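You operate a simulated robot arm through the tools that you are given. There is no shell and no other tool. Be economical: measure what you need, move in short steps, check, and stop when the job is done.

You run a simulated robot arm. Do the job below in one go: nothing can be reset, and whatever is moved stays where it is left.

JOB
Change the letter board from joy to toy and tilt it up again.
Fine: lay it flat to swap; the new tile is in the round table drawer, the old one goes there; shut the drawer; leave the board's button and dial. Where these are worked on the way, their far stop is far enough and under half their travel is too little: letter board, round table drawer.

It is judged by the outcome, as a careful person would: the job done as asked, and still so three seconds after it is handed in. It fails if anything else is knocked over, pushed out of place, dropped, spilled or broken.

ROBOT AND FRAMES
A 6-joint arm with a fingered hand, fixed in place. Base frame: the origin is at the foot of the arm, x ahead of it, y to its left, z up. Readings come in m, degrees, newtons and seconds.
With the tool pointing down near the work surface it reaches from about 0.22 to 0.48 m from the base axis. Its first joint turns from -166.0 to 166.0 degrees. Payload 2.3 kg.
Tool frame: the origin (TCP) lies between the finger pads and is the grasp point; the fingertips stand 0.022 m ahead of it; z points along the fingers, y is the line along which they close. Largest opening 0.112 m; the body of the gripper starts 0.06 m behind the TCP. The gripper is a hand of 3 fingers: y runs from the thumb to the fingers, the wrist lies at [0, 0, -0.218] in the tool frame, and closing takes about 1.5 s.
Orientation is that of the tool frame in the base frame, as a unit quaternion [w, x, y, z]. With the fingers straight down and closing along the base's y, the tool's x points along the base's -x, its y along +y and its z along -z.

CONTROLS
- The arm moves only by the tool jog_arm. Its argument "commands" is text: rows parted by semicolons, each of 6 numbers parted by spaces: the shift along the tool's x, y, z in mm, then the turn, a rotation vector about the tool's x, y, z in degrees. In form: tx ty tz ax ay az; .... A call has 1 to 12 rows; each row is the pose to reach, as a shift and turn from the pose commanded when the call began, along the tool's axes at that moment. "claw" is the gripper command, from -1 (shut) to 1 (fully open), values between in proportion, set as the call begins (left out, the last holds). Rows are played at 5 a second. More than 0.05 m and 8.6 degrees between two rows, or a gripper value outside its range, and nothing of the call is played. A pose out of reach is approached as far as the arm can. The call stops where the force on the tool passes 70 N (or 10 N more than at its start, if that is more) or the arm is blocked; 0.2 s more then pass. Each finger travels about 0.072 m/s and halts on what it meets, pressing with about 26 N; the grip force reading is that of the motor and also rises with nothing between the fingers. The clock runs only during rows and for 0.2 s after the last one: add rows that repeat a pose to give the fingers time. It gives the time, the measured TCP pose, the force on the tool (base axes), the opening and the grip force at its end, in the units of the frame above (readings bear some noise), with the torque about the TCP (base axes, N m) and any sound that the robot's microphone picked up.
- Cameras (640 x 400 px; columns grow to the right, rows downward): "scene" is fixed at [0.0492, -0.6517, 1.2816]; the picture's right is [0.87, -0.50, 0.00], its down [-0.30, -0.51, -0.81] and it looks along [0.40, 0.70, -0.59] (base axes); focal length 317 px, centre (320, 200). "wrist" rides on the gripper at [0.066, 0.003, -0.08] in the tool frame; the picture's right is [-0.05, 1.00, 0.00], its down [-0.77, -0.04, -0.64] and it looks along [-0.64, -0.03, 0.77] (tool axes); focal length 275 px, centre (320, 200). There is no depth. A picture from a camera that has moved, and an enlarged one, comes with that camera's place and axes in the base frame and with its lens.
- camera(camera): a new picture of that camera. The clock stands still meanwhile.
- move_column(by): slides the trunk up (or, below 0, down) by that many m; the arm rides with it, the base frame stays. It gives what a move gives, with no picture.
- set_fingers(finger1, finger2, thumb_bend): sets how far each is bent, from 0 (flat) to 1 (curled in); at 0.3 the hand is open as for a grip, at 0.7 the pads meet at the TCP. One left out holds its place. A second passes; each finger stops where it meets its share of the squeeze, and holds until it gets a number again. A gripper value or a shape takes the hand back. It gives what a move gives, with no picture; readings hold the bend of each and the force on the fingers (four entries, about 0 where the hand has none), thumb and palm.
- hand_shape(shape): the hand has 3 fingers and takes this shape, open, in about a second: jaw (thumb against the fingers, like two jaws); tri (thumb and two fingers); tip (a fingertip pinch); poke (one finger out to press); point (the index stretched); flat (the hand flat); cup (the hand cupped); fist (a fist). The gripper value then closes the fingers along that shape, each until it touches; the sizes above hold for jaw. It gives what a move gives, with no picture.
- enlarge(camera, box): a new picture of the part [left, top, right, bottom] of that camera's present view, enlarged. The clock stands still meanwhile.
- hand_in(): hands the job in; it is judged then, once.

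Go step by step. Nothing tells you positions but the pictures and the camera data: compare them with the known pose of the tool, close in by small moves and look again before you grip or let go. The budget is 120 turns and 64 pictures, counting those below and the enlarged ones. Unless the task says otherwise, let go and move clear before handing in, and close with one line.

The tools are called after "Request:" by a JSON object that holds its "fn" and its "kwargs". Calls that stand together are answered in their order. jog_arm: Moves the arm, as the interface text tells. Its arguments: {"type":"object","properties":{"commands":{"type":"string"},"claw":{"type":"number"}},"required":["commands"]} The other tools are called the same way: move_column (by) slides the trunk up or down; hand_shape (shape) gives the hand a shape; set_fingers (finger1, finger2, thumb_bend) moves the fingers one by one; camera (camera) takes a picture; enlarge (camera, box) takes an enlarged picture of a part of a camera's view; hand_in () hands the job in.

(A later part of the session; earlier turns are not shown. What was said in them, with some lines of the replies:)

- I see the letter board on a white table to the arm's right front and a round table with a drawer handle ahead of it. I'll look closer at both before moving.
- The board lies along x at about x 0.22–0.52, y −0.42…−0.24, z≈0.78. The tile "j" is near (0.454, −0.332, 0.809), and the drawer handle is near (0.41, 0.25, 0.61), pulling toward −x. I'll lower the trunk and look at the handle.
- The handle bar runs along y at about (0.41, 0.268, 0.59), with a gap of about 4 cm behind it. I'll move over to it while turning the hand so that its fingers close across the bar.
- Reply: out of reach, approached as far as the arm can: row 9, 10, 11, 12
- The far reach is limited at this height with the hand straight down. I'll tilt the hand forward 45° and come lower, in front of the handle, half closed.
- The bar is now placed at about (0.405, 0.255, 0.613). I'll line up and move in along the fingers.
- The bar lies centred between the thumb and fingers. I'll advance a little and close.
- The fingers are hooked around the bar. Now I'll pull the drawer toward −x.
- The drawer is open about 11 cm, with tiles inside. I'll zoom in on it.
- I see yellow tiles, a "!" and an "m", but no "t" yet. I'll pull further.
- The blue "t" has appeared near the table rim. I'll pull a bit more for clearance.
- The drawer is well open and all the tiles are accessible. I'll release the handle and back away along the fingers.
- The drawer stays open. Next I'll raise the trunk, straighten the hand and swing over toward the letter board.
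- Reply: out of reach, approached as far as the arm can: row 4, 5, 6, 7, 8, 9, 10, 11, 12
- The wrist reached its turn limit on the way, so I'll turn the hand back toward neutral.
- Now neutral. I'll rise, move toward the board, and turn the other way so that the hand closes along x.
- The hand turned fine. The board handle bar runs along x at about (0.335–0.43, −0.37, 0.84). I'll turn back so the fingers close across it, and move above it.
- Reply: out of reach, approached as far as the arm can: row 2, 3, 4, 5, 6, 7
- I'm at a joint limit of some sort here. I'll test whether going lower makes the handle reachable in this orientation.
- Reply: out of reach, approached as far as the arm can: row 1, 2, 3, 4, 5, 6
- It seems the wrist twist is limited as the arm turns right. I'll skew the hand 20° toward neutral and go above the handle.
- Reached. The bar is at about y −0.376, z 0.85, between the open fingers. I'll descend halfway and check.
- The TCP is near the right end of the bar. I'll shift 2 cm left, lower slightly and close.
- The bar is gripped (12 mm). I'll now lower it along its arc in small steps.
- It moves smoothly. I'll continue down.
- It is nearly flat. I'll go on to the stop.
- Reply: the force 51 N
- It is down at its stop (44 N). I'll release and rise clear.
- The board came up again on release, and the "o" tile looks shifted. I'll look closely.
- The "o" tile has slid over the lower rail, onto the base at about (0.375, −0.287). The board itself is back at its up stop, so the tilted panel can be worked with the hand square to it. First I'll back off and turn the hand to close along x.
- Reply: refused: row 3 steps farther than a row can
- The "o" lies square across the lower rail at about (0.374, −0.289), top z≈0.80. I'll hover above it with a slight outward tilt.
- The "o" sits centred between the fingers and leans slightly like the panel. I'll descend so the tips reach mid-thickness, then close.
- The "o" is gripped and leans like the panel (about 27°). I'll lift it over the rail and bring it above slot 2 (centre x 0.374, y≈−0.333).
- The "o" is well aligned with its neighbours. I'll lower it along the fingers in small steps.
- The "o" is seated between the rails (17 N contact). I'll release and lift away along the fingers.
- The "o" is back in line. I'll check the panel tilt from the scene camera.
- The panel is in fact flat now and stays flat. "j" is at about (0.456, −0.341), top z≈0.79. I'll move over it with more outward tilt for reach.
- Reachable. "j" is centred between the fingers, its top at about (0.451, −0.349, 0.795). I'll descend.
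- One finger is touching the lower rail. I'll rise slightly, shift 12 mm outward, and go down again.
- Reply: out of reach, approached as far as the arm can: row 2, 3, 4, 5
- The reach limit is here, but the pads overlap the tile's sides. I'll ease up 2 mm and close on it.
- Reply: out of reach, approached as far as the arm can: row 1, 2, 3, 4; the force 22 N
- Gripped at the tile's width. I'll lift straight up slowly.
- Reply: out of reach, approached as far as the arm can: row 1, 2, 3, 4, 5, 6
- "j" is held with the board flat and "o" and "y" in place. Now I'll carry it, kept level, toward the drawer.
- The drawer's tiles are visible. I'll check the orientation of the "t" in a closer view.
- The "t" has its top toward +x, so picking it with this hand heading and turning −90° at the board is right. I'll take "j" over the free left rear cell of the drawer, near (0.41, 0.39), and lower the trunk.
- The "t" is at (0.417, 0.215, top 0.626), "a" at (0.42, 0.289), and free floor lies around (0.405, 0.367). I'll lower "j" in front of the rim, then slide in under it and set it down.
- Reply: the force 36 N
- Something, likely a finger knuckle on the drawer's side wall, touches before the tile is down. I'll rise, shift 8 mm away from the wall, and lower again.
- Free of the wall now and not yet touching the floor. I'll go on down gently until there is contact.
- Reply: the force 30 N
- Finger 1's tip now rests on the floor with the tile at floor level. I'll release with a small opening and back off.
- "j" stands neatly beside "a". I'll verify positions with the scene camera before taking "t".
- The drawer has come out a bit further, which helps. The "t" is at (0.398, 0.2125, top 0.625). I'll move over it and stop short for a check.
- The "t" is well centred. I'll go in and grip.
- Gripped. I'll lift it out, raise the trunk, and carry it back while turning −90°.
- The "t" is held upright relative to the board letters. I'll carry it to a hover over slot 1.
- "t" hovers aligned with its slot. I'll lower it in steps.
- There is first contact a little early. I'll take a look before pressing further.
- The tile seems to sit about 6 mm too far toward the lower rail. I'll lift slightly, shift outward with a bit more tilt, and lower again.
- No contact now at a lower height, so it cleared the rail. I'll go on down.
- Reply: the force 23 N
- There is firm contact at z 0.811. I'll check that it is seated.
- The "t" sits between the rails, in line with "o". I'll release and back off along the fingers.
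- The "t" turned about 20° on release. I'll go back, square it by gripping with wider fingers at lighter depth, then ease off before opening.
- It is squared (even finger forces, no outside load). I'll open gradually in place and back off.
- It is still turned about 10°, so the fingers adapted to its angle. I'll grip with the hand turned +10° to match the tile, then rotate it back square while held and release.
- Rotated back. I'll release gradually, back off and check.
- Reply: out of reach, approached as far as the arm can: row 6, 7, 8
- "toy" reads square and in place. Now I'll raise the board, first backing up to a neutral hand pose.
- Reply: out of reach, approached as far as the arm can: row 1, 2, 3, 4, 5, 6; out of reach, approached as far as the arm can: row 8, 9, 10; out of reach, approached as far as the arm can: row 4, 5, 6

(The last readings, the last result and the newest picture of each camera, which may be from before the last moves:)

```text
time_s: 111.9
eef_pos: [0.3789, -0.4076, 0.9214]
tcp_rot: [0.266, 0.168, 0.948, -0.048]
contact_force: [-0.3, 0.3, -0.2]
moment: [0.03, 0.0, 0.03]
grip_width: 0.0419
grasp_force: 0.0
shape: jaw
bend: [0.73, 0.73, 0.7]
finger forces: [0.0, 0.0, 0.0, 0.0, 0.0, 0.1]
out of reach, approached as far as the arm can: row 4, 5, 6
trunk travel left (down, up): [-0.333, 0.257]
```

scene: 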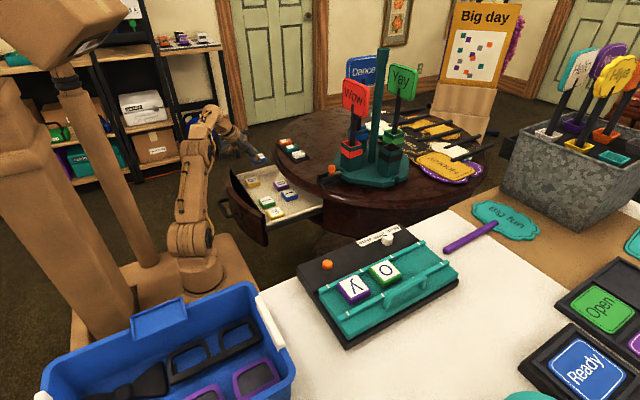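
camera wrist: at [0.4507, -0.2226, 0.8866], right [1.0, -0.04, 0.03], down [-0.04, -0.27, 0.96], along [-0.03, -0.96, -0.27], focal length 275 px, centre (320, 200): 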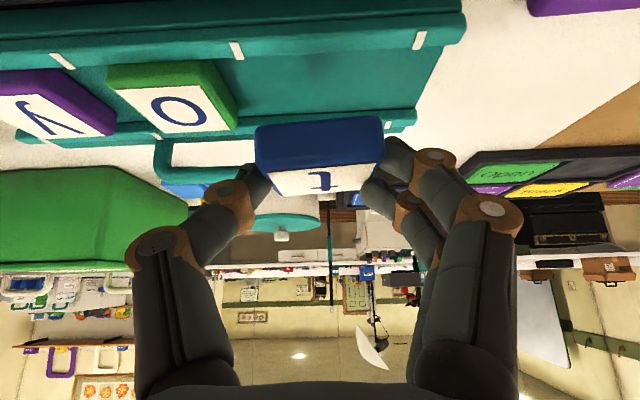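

I'm over the handle in the same orientation as before. I'll descend to just above it and check with the wrist camera.

Request:
{"fn": "jog_arm", "kwargs": {"commands": "18 -1 24 0 0 0;36 -1 48 0 0 0;53 -1 69 0 0 0;53 -1 69 0 0 0"}}

Request:
{"fn": "enlarge", "kwargs": {"camera": "scene", "box": [340, 215, 460, 305]}}

```text
time_s: 112.9
eef_pos: [0.3691, -0.4039, 0.8347]
tcp_rot: [0.264, 0.166, 0.949, -0.048]
contact_force: [0.1, 0.0, -0.7]
moment: [-0.01, -0.02, -0.01]
grip_width: 0.0421
grasp_force: 0.1
shape: jaw
bend: [0.73, 0.73, 0.7]
finger forces: [0.0, 0.0, 0.0, 0.0, 0.1, 0.1]
trunk travel left (down, up): [-0.333, 0.257]
```

```text
4.44 times, centred on (400, 260) of scene
camera zoom: at [0.0492, -0.6517, 1.2816], right [0.87, -0.5, 0.0], down [-0.3, -0.51, -0.81], along [0.4, 0.7, -0.59], focal length 1410 px, centre (-36, -67)
```

zoom: 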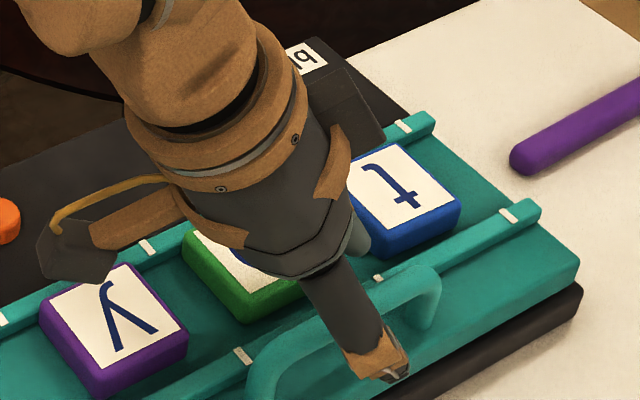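

The bar lies under the TCP between thumb and fingers. I'll lower 2 cm and close.

Request:
{"fn": "jog_arm", "kwargs": {"commands": "5 0 8.5 0 0 0;10 0 16.5 0 0 0;10 0 16.5 0 0 0"}}

Request:
{"fn": "jog_arm", "kwargs": {"commands": "0 0 0 0 0 0;0 0 0 0 0 0;0 0 0 0 0 0;0 0 0 0 0 0;0 0 0 0 0 0", "claw": -1}}

```text
time_s: 113.7
eef_pos: [0.3705, -0.4033, 0.8161]
tcp_rot: [0.267, 0.167, 0.948, -0.047]
contact_force: [4.3, -5.3, 15.2]
moment: [0.37, -0.14, -0.14]
grip_width: 0.0407
grasp_force: 0.1
shape: jaw
bend: [0.76, 0.73, 0.7]
finger forces: [15.6, 0.1, 0.1, 0.1, 0.1, 0.0]
trunk travel left (down, up): [-0.333, 0.257]
```

```text
time_s: 114.9
eef_pos: [0.369, -0.4052, 0.8151]
tcp_rot: [0.265, 0.166, 0.949, -0.045]
contact_force: [-4.2, -3.9, 0.2]
moment: [0.03, 0.07, 0.19]
grip_width: 0.0
grasp_force: 26.4
shape: jaw
bend: [0.76, 0.71, 0.75]
finger forces: [0.0, 11.3, 0.0, 0.0, 9.9, 0.0]
trunk travel left (down, up): [-0.333, 0.257]
```

I'll lift gently along the arc and see whether the board follows.

Request:
{"fn": "jog_arm", "kwargs": {"commands": "-2 1 -4 0 0 0;-4 2 -8 0 0 0;-5.3 2.8 -10.8 0 0 0;-8.3 4.7 -17 0 0 0;-8.3 4.7 -17 0 0 0"}}

Request:
{"fn": "enlarge", "kwargs": {"camera": "scene", "box": [310, 200, 470, 320]}}

```text
time_s: 116.1
eef_pos: [0.369, -0.3977, 0.8335]
tcp_rot: [0.264, 0.167, 0.949, -0.046]
contact_force: [-7.9, 17.2, -18.0]
moment: [-0.26, 0.24, 0.41]
grip_width: 0.0
grasp_force: 25.7
shape: jaw
bend: [0.76, 0.7, 0.74]
finger forces: [0.0, 26.9, 0.0, 0.1, 1.3, 0.1]
trunk travel left (down, up): [-0.333, 0.257]
```

```text
3.33 times, centred on (390, 260) of scene
camera zoom: at [0.0492, -0.6517, 1.2816], right [0.87, -0.5, 0.0], down [-0.3, -0.51, -0.81], along [0.4, 0.7, -0.59], focal length 1058 px, centre (87, 0)
```

zoom: 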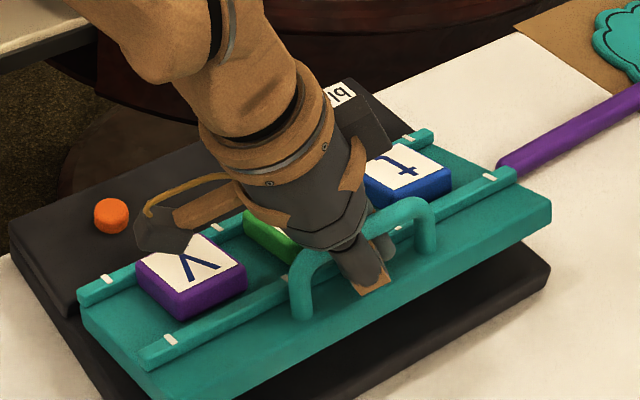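

The board follows and the tiles stay put. I'll continue up to the stop.

Request:
{"fn": "jog_arm", "kwargs": {"commands": "-3.7 4.7 -9.4 0 0 0;-6.9 9.4 -18 0 0 0;-10 14 -26 0 0 0;-11 17 -30 0 0 0;-11 17 -30 0 0 0"}}

```text
time_s: 116.8
eef_pos: [0.3698, -0.3827, 0.848]
tcp_rot: [0.255, 0.167, 0.952, -0.038]
contact_force: [-4.5, 14.5, -26.2]
moment: [-0.45, 0.44, 0.44]
grip_width: 0.0
grasp_force: 25.9
shape: jaw
bend: [0.76, 0.66, 0.74]
finger forces: [0.0, 33.5, 0.0, 0.0, 15.8, 0.0]
trunk travel left (down, up): [-0.333, 0.257]
stopped in row 3: the force on the tool passed its limit at 73 N (the readings are from after the stop); the commanded pose is now the measured one
```

The force limit was hit, possibly at the up stop. I'll test with a tiny further lift.

Request:
{"fn": "jog_arm", "kwargs": {"commands": "-0.5 1.5 -1.5 0 0 0;-1 3 -3 0 0 0;-1.5 4 -4.5 0 0 0;-1.5 4 -4.5 0 0 0"}}

```text
time_s: 117.8
eef_pos: [0.3692, -0.3793, 0.8515]
tcp_rot: [0.255, 0.168, 0.951, -0.038]
contact_force: [-13.1, 16.4, -55.0]
moment: [-0.86, 0.88, 0.62]
grip_width: 0.0
grasp_force: 25.7
shape: jaw
bend: [0.76, 0.64, 0.74]
finger forces: [0.6, 49.1, 0.0, 0.0, 18.7, 0.0]
trunk travel left (down, up): [-0.333, 0.257]
```

That is a hard stop, so the board is fully up. I'll ease the load, open the fingers, wait, and rise away.

Request:
{"fn": "jog_arm", "kwargs": {"commands": "0.5 -1.5 1.5 0 0 0;1 -3 3 0 0 0;1 -3 3 0 0 0"}}

Request:
{"fn": "jog_arm", "kwargs": {"commands": "0 0 0 0 0 0;0 0 0 0 0 0;0 0 0 0 0 0;0 0 0 0 0 0;0 0 0 0 0 0", "claw": -0.1}}

Request:
{"fn": "jog_arm", "kwargs": {"commands": "-5 0 -9 0 0 0;-10 0 -17 0 0 0;-15 0 -26 0 0 0;-26 0 -43 0 0 0;-40 0 -70 0 0 0;-40 0 -70 0 0 0"}}

```text
time_s: 118.6
eef_pos: [0.3699, -0.382, 0.8515]
tcp_rot: [0.256, 0.167, 0.951, -0.04]
contact_force: [-11.9, 24.6, -43.5]
moment: [-0.76, 0.74, 0.74]
grip_width: 0.0
grasp_force: 26.4
shape: jaw
bend: [0.76, 0.64, 0.74]
finger forces: [1.1, 46.1, 0.1, 0.0, 14.2, 0.0]
trunk travel left (down, up): [-0.333, 0.257]
```

```text
time_s: 119.8
eef_pos: [0.3681, -0.3851, 0.8539]
tcp_rot: [0.259, 0.166, 0.95, -0.041]
contact_force: [0.1, 0.5, 1.1]
moment: [-0.05, 0.02, -0.05]
grip_width: 0.0501
grasp_force: 0.1
shape: jaw
bend: [0.73, 0.73, 0.7]
finger forces: [0.0, 0.0, 0.0, 0.0, 0.0, 0.1]
trunk travel left (down, up): [-0.333, 0.257]
```

```text
time_s: 121.2
eef_pos: [0.3673, -0.3842, 0.933]
tcp_rot: [0.26, 0.168, 0.95, -0.041]
contact_force: [-0.2, 0.0, 0.0]
moment: [-0.01, -0.01, -0.01]
grip_width: 0.0501
grasp_force: 0.0
shape: jaw
bend: [0.73, 0.73, 0.7]
finger forces: [0.1, 0.0, 0.0, 0.1, 0.0, 0.0]
trunk travel left (down, up): [-0.333, 0.257]
```

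Released cleanly. Now on to the drawer: I'll swing back to the pose used for its handle.

Request:
{"fn": "jog_arm", "kwargs": {"commands": "13 38 -12 0 5.2 0;27 76 -24 0 10.4 0;40 114 -36 0 15.6 0;53 152 -48 0 20.8 0;67 190 -60 0 26 0;80 228 -72 0 31 0;80 228 -72 0 31 0"}}

Request:
{"fn": "jog_arm", "kwargs": {"commands": "16 28 2 0 0 -8;31 57 3 0 0 -16;47 85 5 0 0 -24;63 113 7 0 0 -32;78 142 8 0 0 -40;94 170 10 0 0 -48;110 198 12 0 0 -56;125 227 13 0 0 -64;141 255 15 0 0 -72;157 283 17 0 0 -80;172 312 18 0 0 -88;188 340 20 0 0 -96"}}

```text
time_s: 122.8
eef_pos: [0.3452, -0.1333, 0.9563]
tcp_rot: [-0.005, 0.173, 0.985, 0.004]
contact_force: [-0.1, 0.8, 0.3]
moment: [0.0, -0.04, 0.02]
grip_width: 0.0501
grasp_force: 0.0
shape: jaw
bend: [0.73, 0.73, 0.7]
finger forces: [0.1, 0.0, 0.0, 0.0, 0.0, 0.1]
trunk travel left (down, up): [-0.333, 0.257]
```

```text
time_s: 125.4
eef_pos: [0.285, 0.2508, 0.9405]
tcp_rot: [0.001, -0.618, 0.786, 0.004]
contact_force: [1.1, 0.3, 1.1]
moment: [0.0, 0.01, 0.01]
grip_width: 0.0502
grasp_force: 0.0
shape: jaw
bend: [0.73, 0.73, 0.7]
finger forces: [0.0, 0.0, 0.0, 0.0, 0.1, 0.0]
trunk travel left (down, up): [-0.333, 0.257]
```

Next I'll finish the turn, tilt 45° forward, and lower the trunk in front of the handle.

Request:
{"fn": "jog_arm", "kwargs": {"commands": "0 0 0 0 0 -7;0 0 0 0 0 -13.6;0 0 0 0 0 -13.6", "claw": -0.12}}

Request:
{"fn": "jog_arm", "kwargs": {"commands": "0 28 7 7.5 0 0;-1 56 15 15 0 0;-2 84 22 22.5 0 0;-3 112 30 30 0 0;-4 140 37 37.5 0 0;-5 170 45 45 0 0;-5 170 45 45 0 0"}}

Request:
{"fn": "move_column", "kwargs": {"by": -0.22}}

```text
time_s: 126.2
eef_pos: [0.2828, 0.2519, 0.9412]
tcp_rot: [0.002, -0.706, 0.708, 0.006]
contact_force: [-0.2, 0.6, -0.3]
moment: [0.0, 0.01, -0.01]
grip_width: 0.0499
grasp_force: 0.1
shape: jaw
bend: [0.73, 0.73, 0.7]
finger forces: [0.1, 0.0, 0.0, 0.0, 0.0, 0.0]
trunk travel left (down, up): [-0.333, 0.257]
```

```text
time_s: 127.8
eef_pos: [0.1132, 0.2565, 0.8969]
tcp_rot: [0.273, -0.651, 0.656, -0.266]
contact_force: [0.1, 0.1, 0.3]
moment: [-0.01, 0.01, 0.01]
grip_width: 0.0496
grasp_force: 0.0
shape: jaw
bend: [0.73, 0.73, 0.7]
finger forces: [0.1, 0.0, 0.0, 0.0, 0.1, 0.0]
trunk travel left (down, up): [-0.333, 0.257]
```

```text
time_s: 130.2
eef_pos: [0.1137, 0.2571, 0.6781]
tcp_rot: [0.271, -0.652, 0.657, -0.266]
contact_force: [0.2, 0.2, 0.5]
moment: [-0.03, 0.01, -0.04]
grip_width: 0.0497
grasp_force: 0.1
shape: jaw
bend: [0.73, 0.73, 0.7]
finger forces: [0.0, 0.1, 0.0, 0.0, 0.1, 0.1]
trunk travel left (down, up): [-0.113, 0.477]
```

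I'll move in over the handle bar and close around it.

Request:
{"fn": "jog_arm", "kwargs": {"commands": "0 1 25 0 0 0;0 2 50 0 0 0;0 3 68 0 0 0;0 3 80 0 0 0;0 3 80 0 0 0"}}

Request:
{"fn": "jog_arm", "kwargs": {"commands": "0 0 0 0 0 0;0 0 0 0 0 0;0 0 0 0 0 0;0 0 0 0 0 0;0 0 0 0 0 0", "claw": -1}}

```text
time_s: 131.4
eef_pos: [0.1672, 0.2556, 0.6183]
tcp_rot: [0.271, -0.652, 0.657, -0.265]
contact_force: [-0.7, 0.1, 0.3]
moment: [-0.01, 0.01, 0.01]
grip_width: 0.0494
grasp_force: 0.0
shape: jaw
bend: [0.73, 0.73, 0.7]
finger forces: [0.0, 0.1, 0.0, 0.0, 0.1, 0.0]
trunk travel left (down, up): [-0.113, 0.477]
```

```text
time_s: 132.6
eef_pos: [0.168, 0.2561, 0.6168]
tcp_rot: [0.27, -0.652, 0.657, -0.266]
contact_force: [0.0, -1.2, -4.6]
moment: [0.0, 0.0, 0.01]
grip_width: 0.0
grasp_force: 26.3
shape: jaw
bend: [0.62, 0.62, 0.73]
finger forces: [0.0, 0.1, 0.0, 0.0, 16.7, 0.1]
trunk travel left (down, up): [-0.113, 0.477]
```

The bend matches the earlier hold on the bar. I'll push the drawer shut along +x.

Request:
{"fn": "jog_arm", "kwargs": {"commands": "0 -14 14 0 0 0;0 -28 28 0 0 0;0 -42 42 0 0 0;0 -56 56 0 0 0;0 -70 70 0 0 0;0 -84 84 0 0 0;0 -98 98 0 0 0;0 -112 112 0 0 0;0 -126 126 0 0 0;0 -140 140 0 0 0;0 -150 150 0 0 0;0 -150 150 0 0 0"}}

Request:
{"fn": "jog_arm", "kwargs": {"commands": "0 -4 4 0 0 0;0 -8 8 0 0 0;0 -12 12 0 0 0;0 -16 16 0 0 0;0 -19 19 0 0 0;0 -19 19 0 0 0"}}

```text
time_s: 135.2
eef_pos: [0.3803, 0.2563, 0.6156]
tcp_rot: [0.27, -0.652, 0.657, -0.266]
contact_force: [0.4, 3.2, -3.5]
moment: [0.02, 0.02, -0.03]
grip_width: 0.0
grasp_force: 26.1
shape: jaw
bend: [0.63, 0.63, 0.73]
finger forces: [1.6, 1.9, 0.0, 0.0, 0.0, 0.0]
trunk travel left (down, up): [-0.113, 0.477]
```

```text
time_s: 136.6
eef_pos: [0.4052, 0.256, 0.6167]
tcp_rot: [0.27, -0.652, 0.657, -0.266]
contact_force: [-11.8, 0.1, -9.5]
moment: [0.0, -0.03, 0.01]
grip_width: 0.0
grasp_force: 25.9
shape: jaw
bend: [0.63, 0.63, 0.73]
finger forces: [5.6, 5.9, 0.0, 0.0, 0.0, 0.0]
trunk travel left (down, up): [-0.113, 0.477]
```

The closed stop seems to be reached. I'll push a few mm more to be sure.

Request:
{"fn": "jog_arm", "kwargs": {"commands": "0 -2 2 0 0 0;0 -4 4 0 0 0;0 -6 6 0 0 0;0 -6 6 0 0 0"}}

```text
time_s: 137.6
eef_pos: [0.4154, 0.2568, 0.6175]
tcp_rot: [0.271, -0.652, 0.656, -0.266]
contact_force: [-21.8, -1.1, -17.1]
moment: [-0.01, -0.21, 0.04]
grip_width: 0.0
grasp_force: 26.6
shape: jaw
bend: [0.65, 0.65, 0.74]
finger forces: [11.0, 11.4, 0.0, 0.0, 0.1, 0.1]
trunk travel left (down, up): [-0.113, 0.477]
```

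Firmly closed. I'll release and back off along the fingers, then use the last picture to check.

Request:
{"fn": "jog_arm", "kwargs": {"commands": "0 0 0 0 0 0;0 0 0 0 0 0;0 0 0 0 0 0;0 0 0 0 0 0;0 0 0 0 0 0;0 0 -20 0 0 0;0 0 -45 0 0 0;0 0 -80 0 0 0;0 0 -110 0 0 0;0 0 -110 0 0 0", "claw": -0.15}}

Request:
{"fn": "camera", "kwargs": {"camera": "scene"}}

```text
time_s: 139.8
eef_pos: [0.3366, 0.2543, 0.6953]
tcp_rot: [0.272, -0.652, 0.657, -0.266]
contact_force: [0.0, 0.5, 0.4]
moment: [-0.03, -0.02, -0.02]
grip_width: 0.0473
grasp_force: 0.0
shape: jaw
bend: [0.73, 0.73, 0.7]
finger forces: [0.1, 0.0, 0.0, 0.0, 0.0, 0.1]
trunk travel left (down, up): [-0.113, 0.477]
```

```text
0 pictures are left
```

scene: 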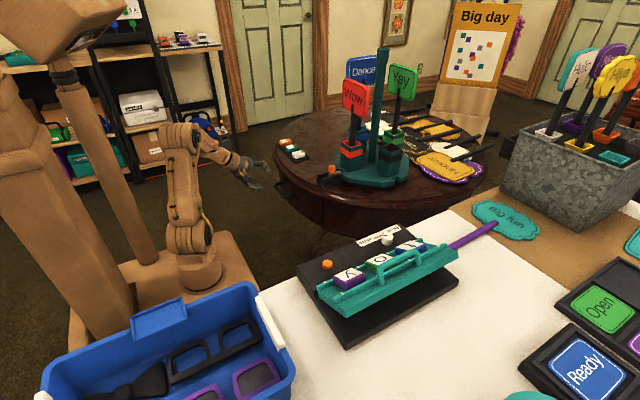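

The last picture shows the board tilted up with its three tiles in the rails, the drawer shut, and the button, dial and everything else where they were. I'm clear of everything, so I'll hand it in.

Request:
{"fn": "hand_in", "kwargs": {}}

```text
The job is handed in.
```

The board now reads "toy" and is tilted up to its stop again; the "j" tile is in the round table drawer, and the drawer is shut. The "o" tile got pushed out of its rails partway through, and I put it back in its slot.
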